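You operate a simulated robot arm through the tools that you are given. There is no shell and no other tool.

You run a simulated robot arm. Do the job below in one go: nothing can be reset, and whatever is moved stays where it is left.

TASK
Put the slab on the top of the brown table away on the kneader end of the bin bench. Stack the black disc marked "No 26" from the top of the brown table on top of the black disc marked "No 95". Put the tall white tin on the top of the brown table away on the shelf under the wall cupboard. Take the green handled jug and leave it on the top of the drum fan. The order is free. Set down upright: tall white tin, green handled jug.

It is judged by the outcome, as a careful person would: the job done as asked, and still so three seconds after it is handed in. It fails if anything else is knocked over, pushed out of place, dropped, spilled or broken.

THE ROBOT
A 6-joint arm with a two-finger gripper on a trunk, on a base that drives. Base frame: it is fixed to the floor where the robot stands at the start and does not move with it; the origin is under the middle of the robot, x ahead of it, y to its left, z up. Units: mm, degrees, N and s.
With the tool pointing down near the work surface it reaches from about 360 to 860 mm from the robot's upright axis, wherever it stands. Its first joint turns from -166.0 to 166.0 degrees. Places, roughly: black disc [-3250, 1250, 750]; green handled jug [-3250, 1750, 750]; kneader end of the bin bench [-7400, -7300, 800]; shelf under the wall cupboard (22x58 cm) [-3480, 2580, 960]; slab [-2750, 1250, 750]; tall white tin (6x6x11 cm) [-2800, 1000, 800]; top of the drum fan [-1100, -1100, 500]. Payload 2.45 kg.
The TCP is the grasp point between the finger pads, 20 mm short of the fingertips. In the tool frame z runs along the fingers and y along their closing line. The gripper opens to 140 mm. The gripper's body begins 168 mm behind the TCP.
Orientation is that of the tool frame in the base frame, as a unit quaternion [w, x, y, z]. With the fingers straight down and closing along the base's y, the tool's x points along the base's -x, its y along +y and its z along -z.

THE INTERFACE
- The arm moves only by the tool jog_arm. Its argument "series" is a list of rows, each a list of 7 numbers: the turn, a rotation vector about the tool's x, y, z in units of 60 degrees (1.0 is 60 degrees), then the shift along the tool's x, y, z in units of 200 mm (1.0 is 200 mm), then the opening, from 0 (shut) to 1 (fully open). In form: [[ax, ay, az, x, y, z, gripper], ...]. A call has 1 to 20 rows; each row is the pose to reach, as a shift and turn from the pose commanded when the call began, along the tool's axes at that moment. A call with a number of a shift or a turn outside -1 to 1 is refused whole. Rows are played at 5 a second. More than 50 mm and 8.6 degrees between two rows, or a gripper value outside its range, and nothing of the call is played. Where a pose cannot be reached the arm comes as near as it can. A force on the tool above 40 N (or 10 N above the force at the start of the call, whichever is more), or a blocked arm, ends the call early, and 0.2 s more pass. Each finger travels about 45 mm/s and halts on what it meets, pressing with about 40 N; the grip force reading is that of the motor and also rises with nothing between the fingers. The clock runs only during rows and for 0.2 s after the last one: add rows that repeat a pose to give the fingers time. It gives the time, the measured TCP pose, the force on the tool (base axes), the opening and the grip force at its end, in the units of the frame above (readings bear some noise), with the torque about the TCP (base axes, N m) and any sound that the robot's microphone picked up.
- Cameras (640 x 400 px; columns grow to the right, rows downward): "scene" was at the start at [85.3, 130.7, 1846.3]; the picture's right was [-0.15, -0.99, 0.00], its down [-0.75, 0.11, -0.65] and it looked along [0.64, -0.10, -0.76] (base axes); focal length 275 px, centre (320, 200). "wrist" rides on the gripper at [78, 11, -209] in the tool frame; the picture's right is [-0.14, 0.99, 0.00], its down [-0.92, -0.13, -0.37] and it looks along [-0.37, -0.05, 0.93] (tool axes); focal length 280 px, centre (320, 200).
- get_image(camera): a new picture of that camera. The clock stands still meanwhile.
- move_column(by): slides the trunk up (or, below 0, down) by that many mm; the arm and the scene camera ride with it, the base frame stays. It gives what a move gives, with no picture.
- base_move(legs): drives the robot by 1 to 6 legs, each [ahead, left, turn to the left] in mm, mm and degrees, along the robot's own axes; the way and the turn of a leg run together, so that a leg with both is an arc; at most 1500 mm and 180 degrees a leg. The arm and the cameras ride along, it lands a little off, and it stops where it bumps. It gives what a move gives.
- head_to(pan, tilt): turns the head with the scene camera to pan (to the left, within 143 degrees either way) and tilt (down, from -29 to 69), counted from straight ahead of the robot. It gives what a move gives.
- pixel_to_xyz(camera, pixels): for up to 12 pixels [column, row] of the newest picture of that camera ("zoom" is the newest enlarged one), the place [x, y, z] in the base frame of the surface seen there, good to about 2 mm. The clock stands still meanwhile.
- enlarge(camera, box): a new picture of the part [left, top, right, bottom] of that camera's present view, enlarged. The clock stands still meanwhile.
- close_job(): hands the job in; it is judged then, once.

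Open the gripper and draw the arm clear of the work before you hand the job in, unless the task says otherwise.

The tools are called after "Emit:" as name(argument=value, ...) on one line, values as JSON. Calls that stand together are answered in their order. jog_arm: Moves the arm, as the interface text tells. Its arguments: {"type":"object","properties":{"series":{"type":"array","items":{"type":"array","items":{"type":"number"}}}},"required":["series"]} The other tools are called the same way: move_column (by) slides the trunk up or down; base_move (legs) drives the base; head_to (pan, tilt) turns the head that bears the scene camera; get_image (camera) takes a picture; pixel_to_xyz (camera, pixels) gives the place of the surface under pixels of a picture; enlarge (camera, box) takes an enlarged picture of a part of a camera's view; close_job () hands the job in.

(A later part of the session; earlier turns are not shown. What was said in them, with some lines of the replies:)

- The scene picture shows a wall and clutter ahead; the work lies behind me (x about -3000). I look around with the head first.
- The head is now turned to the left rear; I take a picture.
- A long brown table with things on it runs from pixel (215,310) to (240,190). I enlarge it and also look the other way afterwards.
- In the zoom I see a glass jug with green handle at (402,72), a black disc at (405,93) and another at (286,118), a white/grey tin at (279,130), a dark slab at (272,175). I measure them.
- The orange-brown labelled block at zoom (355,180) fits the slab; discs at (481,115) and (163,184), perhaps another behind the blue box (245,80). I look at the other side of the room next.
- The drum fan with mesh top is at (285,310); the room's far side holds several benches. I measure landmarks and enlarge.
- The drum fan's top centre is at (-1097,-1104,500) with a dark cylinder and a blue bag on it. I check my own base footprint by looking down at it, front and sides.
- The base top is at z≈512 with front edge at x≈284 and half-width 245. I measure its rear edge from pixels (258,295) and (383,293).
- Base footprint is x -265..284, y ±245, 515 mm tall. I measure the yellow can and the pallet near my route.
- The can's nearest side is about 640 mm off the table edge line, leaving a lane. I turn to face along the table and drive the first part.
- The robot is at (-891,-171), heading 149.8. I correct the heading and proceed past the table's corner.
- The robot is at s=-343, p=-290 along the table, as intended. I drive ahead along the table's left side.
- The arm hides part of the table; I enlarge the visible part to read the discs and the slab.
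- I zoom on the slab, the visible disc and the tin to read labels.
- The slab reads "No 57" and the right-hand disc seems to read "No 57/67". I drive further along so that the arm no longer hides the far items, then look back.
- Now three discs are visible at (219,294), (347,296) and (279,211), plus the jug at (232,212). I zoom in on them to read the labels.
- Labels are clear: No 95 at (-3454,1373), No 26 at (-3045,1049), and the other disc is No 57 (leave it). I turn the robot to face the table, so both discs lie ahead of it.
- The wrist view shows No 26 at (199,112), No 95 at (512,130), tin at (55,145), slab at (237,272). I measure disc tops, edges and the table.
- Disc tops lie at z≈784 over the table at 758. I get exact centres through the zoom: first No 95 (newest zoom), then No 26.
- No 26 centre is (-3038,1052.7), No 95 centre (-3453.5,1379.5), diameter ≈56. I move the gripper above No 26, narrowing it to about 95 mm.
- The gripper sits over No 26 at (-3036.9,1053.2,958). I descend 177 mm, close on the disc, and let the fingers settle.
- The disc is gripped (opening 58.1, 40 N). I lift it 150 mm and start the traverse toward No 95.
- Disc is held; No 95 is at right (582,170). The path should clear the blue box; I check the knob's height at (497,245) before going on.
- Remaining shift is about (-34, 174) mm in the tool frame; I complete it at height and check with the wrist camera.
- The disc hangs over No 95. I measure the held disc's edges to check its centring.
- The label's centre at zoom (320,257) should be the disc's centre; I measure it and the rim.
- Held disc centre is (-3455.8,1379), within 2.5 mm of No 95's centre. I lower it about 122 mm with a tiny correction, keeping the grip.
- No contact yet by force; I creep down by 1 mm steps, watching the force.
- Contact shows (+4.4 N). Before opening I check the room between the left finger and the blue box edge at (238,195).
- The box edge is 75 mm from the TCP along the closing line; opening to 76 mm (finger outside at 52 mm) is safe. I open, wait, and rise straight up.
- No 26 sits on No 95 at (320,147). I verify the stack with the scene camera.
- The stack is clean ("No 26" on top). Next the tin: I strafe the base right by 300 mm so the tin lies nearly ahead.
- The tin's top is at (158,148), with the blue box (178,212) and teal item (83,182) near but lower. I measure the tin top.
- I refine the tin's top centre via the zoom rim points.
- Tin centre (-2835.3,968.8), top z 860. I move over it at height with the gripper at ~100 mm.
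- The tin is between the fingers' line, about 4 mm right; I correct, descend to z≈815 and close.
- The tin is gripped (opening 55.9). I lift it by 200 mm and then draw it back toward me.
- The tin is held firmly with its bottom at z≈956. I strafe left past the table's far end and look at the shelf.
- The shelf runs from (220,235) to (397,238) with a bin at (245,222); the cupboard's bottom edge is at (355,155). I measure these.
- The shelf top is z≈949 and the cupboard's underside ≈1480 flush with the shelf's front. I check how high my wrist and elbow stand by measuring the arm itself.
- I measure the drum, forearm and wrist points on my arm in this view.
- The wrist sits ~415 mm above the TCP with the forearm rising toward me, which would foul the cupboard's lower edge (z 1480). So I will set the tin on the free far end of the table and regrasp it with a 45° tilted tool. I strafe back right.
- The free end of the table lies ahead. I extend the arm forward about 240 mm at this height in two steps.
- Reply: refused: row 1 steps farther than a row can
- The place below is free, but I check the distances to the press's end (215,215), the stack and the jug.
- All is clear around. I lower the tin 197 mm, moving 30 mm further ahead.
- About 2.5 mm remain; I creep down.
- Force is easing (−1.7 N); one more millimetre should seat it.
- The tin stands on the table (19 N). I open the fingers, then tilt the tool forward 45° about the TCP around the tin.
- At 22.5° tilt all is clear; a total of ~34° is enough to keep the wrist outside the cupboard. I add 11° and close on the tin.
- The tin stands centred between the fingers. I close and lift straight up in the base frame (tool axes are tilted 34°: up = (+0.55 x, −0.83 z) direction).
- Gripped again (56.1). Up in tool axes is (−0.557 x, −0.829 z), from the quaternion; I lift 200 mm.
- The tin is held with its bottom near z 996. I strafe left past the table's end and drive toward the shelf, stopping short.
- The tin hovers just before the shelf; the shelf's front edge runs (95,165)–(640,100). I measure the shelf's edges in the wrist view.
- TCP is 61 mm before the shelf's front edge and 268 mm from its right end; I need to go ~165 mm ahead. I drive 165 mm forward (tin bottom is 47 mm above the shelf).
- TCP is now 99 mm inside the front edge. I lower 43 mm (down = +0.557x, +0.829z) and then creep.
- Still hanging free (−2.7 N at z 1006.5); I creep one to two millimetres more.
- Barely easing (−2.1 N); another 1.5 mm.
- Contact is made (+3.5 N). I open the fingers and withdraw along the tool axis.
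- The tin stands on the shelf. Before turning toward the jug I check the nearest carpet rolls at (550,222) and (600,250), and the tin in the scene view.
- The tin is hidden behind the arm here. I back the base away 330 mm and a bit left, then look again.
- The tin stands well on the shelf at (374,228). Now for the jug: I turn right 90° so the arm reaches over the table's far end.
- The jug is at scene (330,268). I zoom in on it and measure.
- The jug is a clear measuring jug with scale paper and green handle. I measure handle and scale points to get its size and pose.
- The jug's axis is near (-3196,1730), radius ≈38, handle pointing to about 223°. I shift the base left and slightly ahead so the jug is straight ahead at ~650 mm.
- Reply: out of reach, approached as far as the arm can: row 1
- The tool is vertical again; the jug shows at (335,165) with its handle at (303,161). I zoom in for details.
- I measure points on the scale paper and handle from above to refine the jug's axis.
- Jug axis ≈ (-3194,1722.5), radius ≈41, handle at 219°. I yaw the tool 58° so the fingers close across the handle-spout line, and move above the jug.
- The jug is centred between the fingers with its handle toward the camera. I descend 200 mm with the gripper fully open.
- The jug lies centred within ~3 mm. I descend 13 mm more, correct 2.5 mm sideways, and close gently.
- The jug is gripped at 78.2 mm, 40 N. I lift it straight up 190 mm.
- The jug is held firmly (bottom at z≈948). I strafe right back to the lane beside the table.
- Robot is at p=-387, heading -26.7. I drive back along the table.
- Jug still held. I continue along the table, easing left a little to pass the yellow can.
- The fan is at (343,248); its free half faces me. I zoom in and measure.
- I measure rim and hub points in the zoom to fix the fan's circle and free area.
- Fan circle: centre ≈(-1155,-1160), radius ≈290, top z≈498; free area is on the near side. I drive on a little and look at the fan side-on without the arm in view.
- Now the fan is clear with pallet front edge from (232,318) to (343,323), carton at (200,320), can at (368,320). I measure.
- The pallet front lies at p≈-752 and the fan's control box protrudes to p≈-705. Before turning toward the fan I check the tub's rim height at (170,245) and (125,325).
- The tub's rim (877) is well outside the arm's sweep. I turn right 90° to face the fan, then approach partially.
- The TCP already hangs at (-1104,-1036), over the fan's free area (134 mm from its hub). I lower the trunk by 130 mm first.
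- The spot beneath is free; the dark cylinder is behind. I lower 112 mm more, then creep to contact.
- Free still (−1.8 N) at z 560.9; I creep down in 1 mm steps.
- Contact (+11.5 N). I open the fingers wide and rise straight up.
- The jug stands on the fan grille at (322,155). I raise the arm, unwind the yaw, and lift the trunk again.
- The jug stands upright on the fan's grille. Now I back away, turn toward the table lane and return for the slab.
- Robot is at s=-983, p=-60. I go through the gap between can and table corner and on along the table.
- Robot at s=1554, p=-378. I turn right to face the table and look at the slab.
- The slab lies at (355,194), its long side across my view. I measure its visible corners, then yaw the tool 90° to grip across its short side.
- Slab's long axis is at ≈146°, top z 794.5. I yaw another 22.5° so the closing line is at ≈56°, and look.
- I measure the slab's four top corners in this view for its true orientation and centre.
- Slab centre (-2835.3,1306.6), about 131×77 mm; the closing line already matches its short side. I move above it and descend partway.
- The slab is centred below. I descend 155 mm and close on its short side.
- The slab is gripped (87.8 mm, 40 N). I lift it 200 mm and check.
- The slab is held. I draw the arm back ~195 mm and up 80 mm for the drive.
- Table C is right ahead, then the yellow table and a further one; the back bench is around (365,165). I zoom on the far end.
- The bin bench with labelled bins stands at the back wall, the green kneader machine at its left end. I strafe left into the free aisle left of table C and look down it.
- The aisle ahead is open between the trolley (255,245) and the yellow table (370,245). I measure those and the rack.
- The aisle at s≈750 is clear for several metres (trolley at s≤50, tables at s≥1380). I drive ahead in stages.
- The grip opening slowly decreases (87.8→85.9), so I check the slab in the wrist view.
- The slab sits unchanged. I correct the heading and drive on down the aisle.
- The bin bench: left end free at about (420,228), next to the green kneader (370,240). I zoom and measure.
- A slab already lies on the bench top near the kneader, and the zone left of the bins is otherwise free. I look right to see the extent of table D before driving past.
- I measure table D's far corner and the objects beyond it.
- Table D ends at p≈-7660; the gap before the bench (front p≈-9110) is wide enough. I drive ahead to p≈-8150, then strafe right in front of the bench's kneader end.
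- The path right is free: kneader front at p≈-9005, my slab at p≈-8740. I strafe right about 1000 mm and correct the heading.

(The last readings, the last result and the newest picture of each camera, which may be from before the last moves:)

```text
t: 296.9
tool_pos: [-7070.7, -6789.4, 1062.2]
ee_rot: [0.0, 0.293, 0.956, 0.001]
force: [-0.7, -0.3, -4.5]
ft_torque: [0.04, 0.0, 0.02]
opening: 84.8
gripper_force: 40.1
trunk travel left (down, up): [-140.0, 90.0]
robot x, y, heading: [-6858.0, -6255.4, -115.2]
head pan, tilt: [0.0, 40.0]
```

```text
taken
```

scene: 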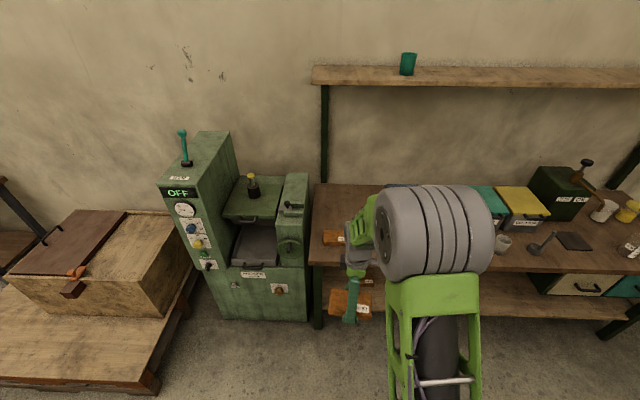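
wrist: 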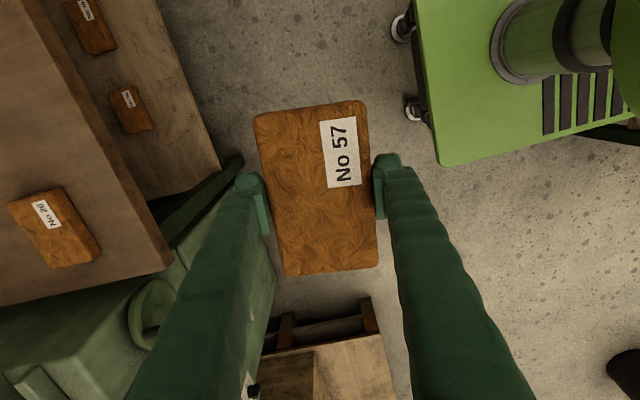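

The bench end is ahead-left in the wrist view with another slab at (55,230). I turn slightly, drive 420 mm ahead and 35 mm right.

Emit:
base_move(legs=[[0, 0, -1.8], [420, -35, 0]])

Emit:
get_image(camera="wrist")

Emit:
get_image(camera="scene")

```text
t: 299.9
tool_pos: [-7312.0, -7134.4, 1062.6]
ee_rot: [0.0, 0.308, 0.951, 0.001]
force: [0.0, 0.0, -4.6]
ft_torque: [0.03, 0.01, 0.01]
opening: 84.7
gripper_force: 40.3
trunk travel left (down, up): [-140.0, 90.0]
robot x, y, heading: [-7076.7, -6611.1, -117.3]
head pan, tilt: [0.0, 40.0]
```

```text
taken
```

wrist: 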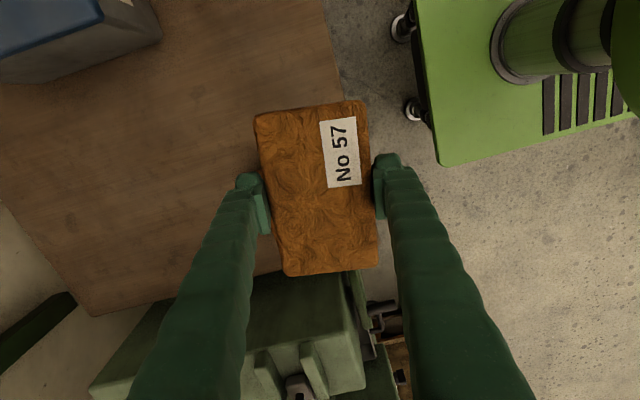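

```text
taken
```

scene: 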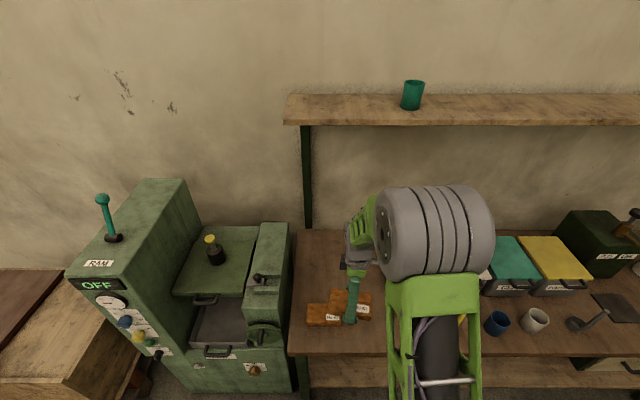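

The existing slab shows at scene (320,315); I measure it and the nearest bin to fix a free spot.

Emit:
pixel_to_xyz(camera="scene", pixels=[[309, 318], [312, 306], [322, 306], [322, 325], [340, 320], [292, 352], [297, 235], [330, 270], [330, 240], [490, 270]])

Emit:
pixel_to_xyz(camera="wrist", pixels=[[100, 75], [155, 45], [90, 315], [240, 60], [345, 95], [150, 200]])

Emit:
enlarge(camera="scene", box=[280, 220, 420, 360])

```text
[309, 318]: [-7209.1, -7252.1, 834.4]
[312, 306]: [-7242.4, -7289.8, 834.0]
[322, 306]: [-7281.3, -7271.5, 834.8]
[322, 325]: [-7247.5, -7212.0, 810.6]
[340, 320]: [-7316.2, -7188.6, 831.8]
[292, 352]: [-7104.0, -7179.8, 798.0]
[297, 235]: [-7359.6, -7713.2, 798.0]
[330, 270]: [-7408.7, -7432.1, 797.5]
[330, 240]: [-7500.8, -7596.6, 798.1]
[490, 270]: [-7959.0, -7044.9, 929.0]
```

```text
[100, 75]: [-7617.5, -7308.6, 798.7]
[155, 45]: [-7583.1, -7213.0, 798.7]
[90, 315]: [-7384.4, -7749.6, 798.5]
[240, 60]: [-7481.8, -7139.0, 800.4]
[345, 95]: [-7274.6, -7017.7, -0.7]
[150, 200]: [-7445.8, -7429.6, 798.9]
```

```text
2.86 times, centred on (350, 290) of scene
```

zoom: 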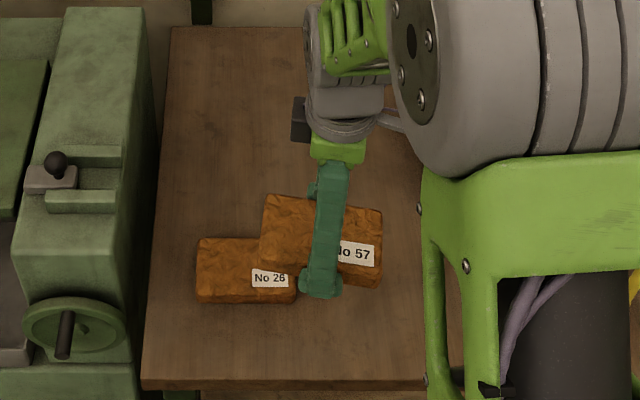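

The existing slab (No 26) covers s 1635–1772, p −9170…−9272; the free spot behind it at s≈1770, p≈−9385 is at (-7393,-7342). I nudge the base 60 mm closer.

Emit:
base_move(legs=[[60, 0, 0]])

```text
t: 300.8
tool_pos: [-7339.3, -7188.8, 1060.9]
ee_rot: [0.0, 0.309, 0.951, 0.001]
force: [-0.7, -0.8, -4.0]
ft_torque: [0.09, -0.06, -0.03]
opening: 84.8
gripper_force: 39.8
trunk travel left (down, up): [-140.0, 90.0]
robot x, y, heading: [-7106.7, -6661.7, -117.4]
head pan, tilt: [0.0, 40.0]
```

Shift needed is (−47, −156) mm in tool axes. I move there, lowering 60 mm, and look.

Emit:
jog_arm(series=[[0, 0, 0, -0.059, -0.195, 0, 0.3], [0, 0, 0, -0.118, -0.389, 0, 0.3], [0, 0, 0, -0.176, -0.584, 0, 0.3], [0, 0, 0, -0.235, -0.7785, 0.1, 0.3], [0, 0, 0, -0.235, -0.7785, 0.3, 0.3], [0, 0, 0, -0.235, -0.7785, 0.5, 0.3], [0, 0, 0, -0.235, -0.7785, 0.5, 0.3]])

Emit:
get_image(camera="wrist")

Emit:
get_image(camera="scene")

```text
t: 302.4
tool_pos: [-7392.5, -7341.0, 959.6]
ee_rot: [0.0, 0.309, 0.951, 0.0]
force: [0.4, -0.9, -3.6]
ft_torque: [0.0, 0.0, 0.0]
opening: 84.7
gripper_force: 39.7
trunk travel left (down, up): [-140.0, 90.0]
robot x, y, heading: [-7110.0, -6662.0, -117.2]
head pan, tilt: [0.0, 40.0]
```

```text
taken
```

wrist: 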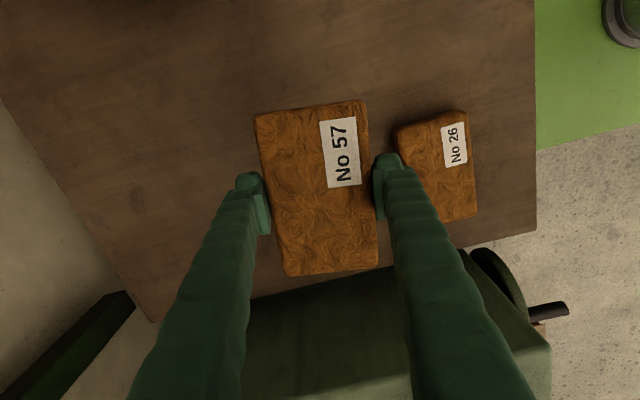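

```text
taken
```

scene: 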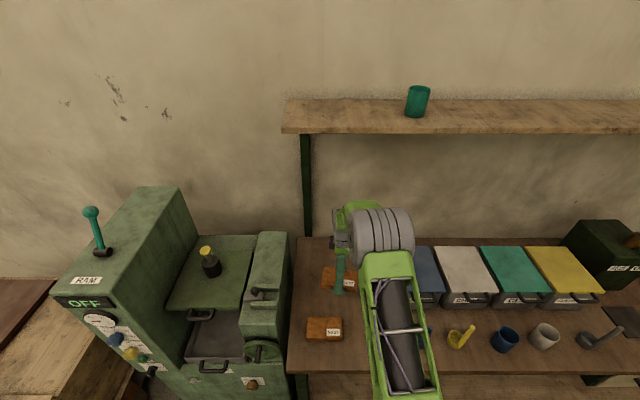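

Before lowering, I check the elbow drum's distance from the upper shelf and the post.

Emit:
pixel_to_xyz(camera="scene", pixels=[[385, 212], [360, 225], [405, 212], [350, 210], [340, 240], [340, 130], [400, 130], [308, 180], [338, 275], [325, 328]])

```text
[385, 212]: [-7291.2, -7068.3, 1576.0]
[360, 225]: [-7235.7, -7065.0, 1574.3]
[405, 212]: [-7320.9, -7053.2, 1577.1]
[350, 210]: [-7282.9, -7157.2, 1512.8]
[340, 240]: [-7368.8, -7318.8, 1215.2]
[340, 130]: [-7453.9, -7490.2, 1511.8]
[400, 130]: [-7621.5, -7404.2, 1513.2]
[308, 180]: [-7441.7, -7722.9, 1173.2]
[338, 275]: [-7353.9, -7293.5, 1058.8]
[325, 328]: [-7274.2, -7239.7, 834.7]
```

The elbow is ~450 mm clear of the upper shelf. I lower the slab 131 mm and then creep.

Emit:
jog_arm(series=[[0, 0, 0, 0, 0, 0.2, 0.3], [0, 0, 0, 0, 0, 0.4, 0.3], [0, 0, 0, 0, 0, 0.55, 0.3], [0, 0, 0, 0, 0, 0.63, 0.3], [0, 0, 0, 0, 0, 0.665, 0.3], [0, 0, 0, 0, 0, 0.665, 0.3]])

Emit:
get_image(camera="wrist")

```text
t: 303.8
tool_pos: [-7390.2, -7344.0, 829.9]
ee_rot: [-0.001, 0.309, 0.951, 0.0]
force: [10.5, -0.8, 18.1]
ft_torque: [-0.6, 0.43, 0.19]
opening: 84.6
gripper_force: 40.2
trunk travel left (down, up): [-140.0, 90.0]
robot x, y, heading: [-7107.1, -6657.6, -117.4]
head pan, tilt: [0.0, 40.0]
```

```text
taken
```

wrist: 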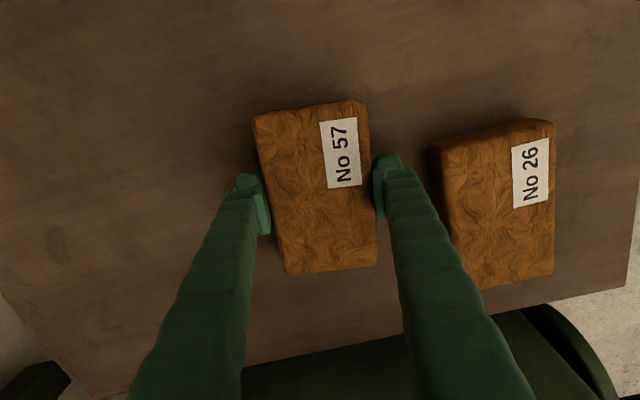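

Contact came early: 18 N at z 830, so the slab has slid a few mm in the grip (its sides slope). I measure its top face height against the bench (expected 834.5 when seated).

Emit:
pixel_to_xyz(camera="wrist", pixels=[[270, 125], [345, 112], [295, 262], [365, 255], [315, 190], [305, 90], [290, 290], [500, 200], [460, 160]])

Emit:
get_image(camera="scene")

Emit:
enlarge(camera="scene", box=[290, 220, 400, 350])

```text
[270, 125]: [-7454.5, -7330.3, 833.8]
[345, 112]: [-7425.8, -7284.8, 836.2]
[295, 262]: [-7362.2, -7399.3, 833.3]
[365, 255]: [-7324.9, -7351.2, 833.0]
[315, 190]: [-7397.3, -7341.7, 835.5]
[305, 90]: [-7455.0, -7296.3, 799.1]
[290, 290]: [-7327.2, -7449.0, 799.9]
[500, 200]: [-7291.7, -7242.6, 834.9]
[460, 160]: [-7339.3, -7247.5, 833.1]
```

```text
taken
```

scene: 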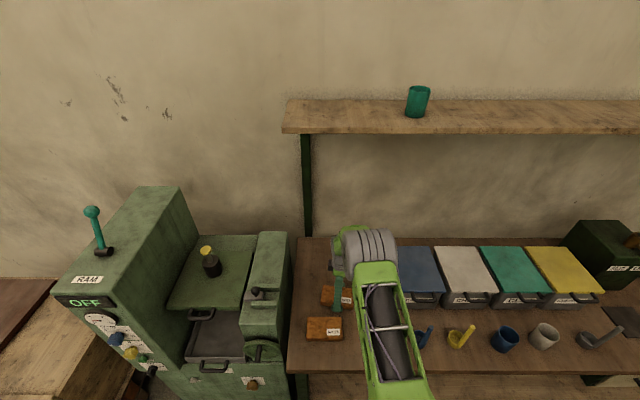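

```text
3.08 times, centred on (345, 285) of scene
```

zoom: 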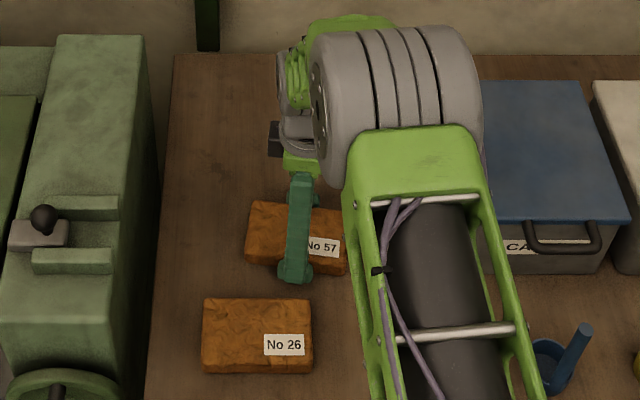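

The top face is at 833–836, so the slab is seated flat on the bench. I open to ~104 mm and rise straight up.

Emit:
jog_arm(series=[[0, 0, 0, 0, 0, -0.01, 0.65], [0, 0, 0, 0, 0, -0.01, 0.74], [0, 0, 0, 0, 0, -0.01, 0.74], [0, 0, 0, 0, 0, -0.01, 0.74], [0, 0, 0, 0, 0, -0.01, 0.74], [0, 0, 0, 0, 0, -0.1, 0.74], [0, 0, 0, 0, 0, -0.3, 0.74], [0, 0, 0, 0, 0, -0.5, 0.74], [0, 0, 0, 0, 0, -0.75, 0.74], [0, 0, 0, 0, 0, -1.0, 0.74], [0, 0, 0, 0, 0, -1.0, 0.74]])

Emit:
get_image(camera="wrist")

```text
t: 306.2
tool_pos: [-7392.3, -7341.0, 1030.9]
ee_rot: [-0.001, 0.309, 0.951, 0.002]
force: [0.1, 0.5, 0.8]
ft_torque: [0.0, 0.02, -0.02]
opening: 103.4
gripper_force: 0.1
trunk travel left (down, up): [-140.0, 90.0]
robot x, y, heading: [-7107.8, -6659.5, -117.2]
head pan, tilt: [0.0, 40.0]
```

```text
taken
```

wrist: 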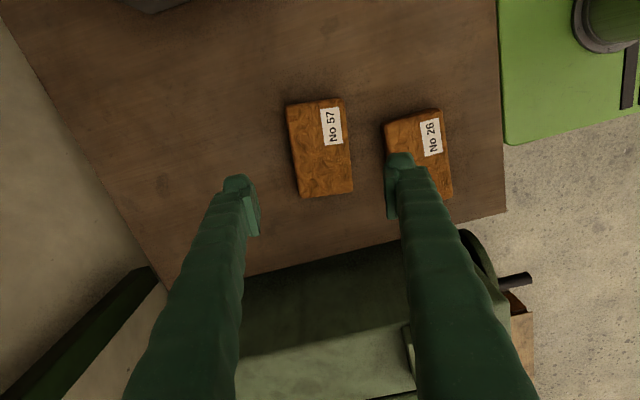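

The slab "No 57" lies flat beside "No 26". I back the base away to draw the arm clear and take a last look.

Emit:
base_move(legs=[[-380, 0, 0]])

Emit:
get_image(camera="scene")

Emit:
enlarge(camera="scene", box=[250, 200, 480, 360])

```text
t: 308.6
tool_pos: [-7217.0, -7006.3, 1030.1]
ee_rot: [0.0, 0.307, 0.952, 0.001]
force: [0.8, 0.9, 0.7]
ft_torque: [-0.04, 0.0, -0.03]
opening: 103.5
gripper_force: 0.0
trunk travel left (down, up): [-140.0, 90.0]
robot x, y, heading: [-6936.2, -6330.0, -117.1]
head pan, tilt: [0.0, 40.0]
```

```text
taken
```

scene: 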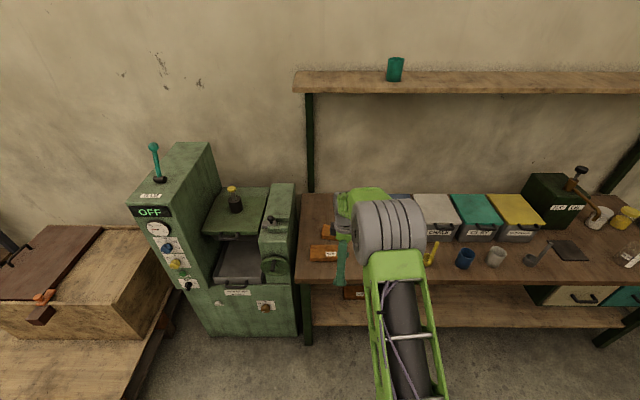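

```text
2.50 times, centred on (365, 280) of scene
```

zoom: 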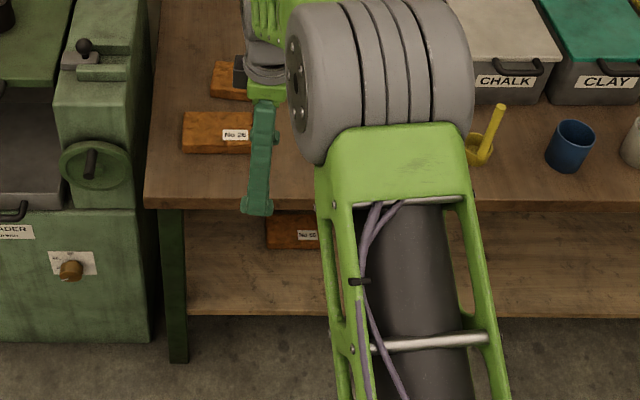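

All four items are in place: discs stacked, tin on the shelf, jug on the fan, slab on the bench's kneader end, and the open gripper is clear. I hand the job in.

Emit:
close_job()

```text
The job is handed in.
```

All four parts of the job are done, and I have handed it in. No verdict has come back yet.

- **Slab:** the "No 57" slab from the brown table lies flat on top of the bin bench at its kneader end. It sits just behind a slab marked "No 26" that was already there.
- **Discs:** black disc "No 26" is stacked on "No 95" on the brown table. A third disc, "No 57", was left alone.
- **Tin:** the tall white tin stands upright on the shelf under the wall cupboard, about 100 mm in from the front edge. I set it down once at the end of the brown table and gripped it again at a tilt, because a straight-down grip could have hit the cupboard.
- **Jug:** the green handled jug stands upright on the drum fan's grille, clear of the dark cylinder and the blue bag already on it.

I checked each item by camera right after placing it. I saw nothing else knocked or moved along the way. I did not drive back for a last look at the discs, tin and jug. The gripper is open and clear of the work.
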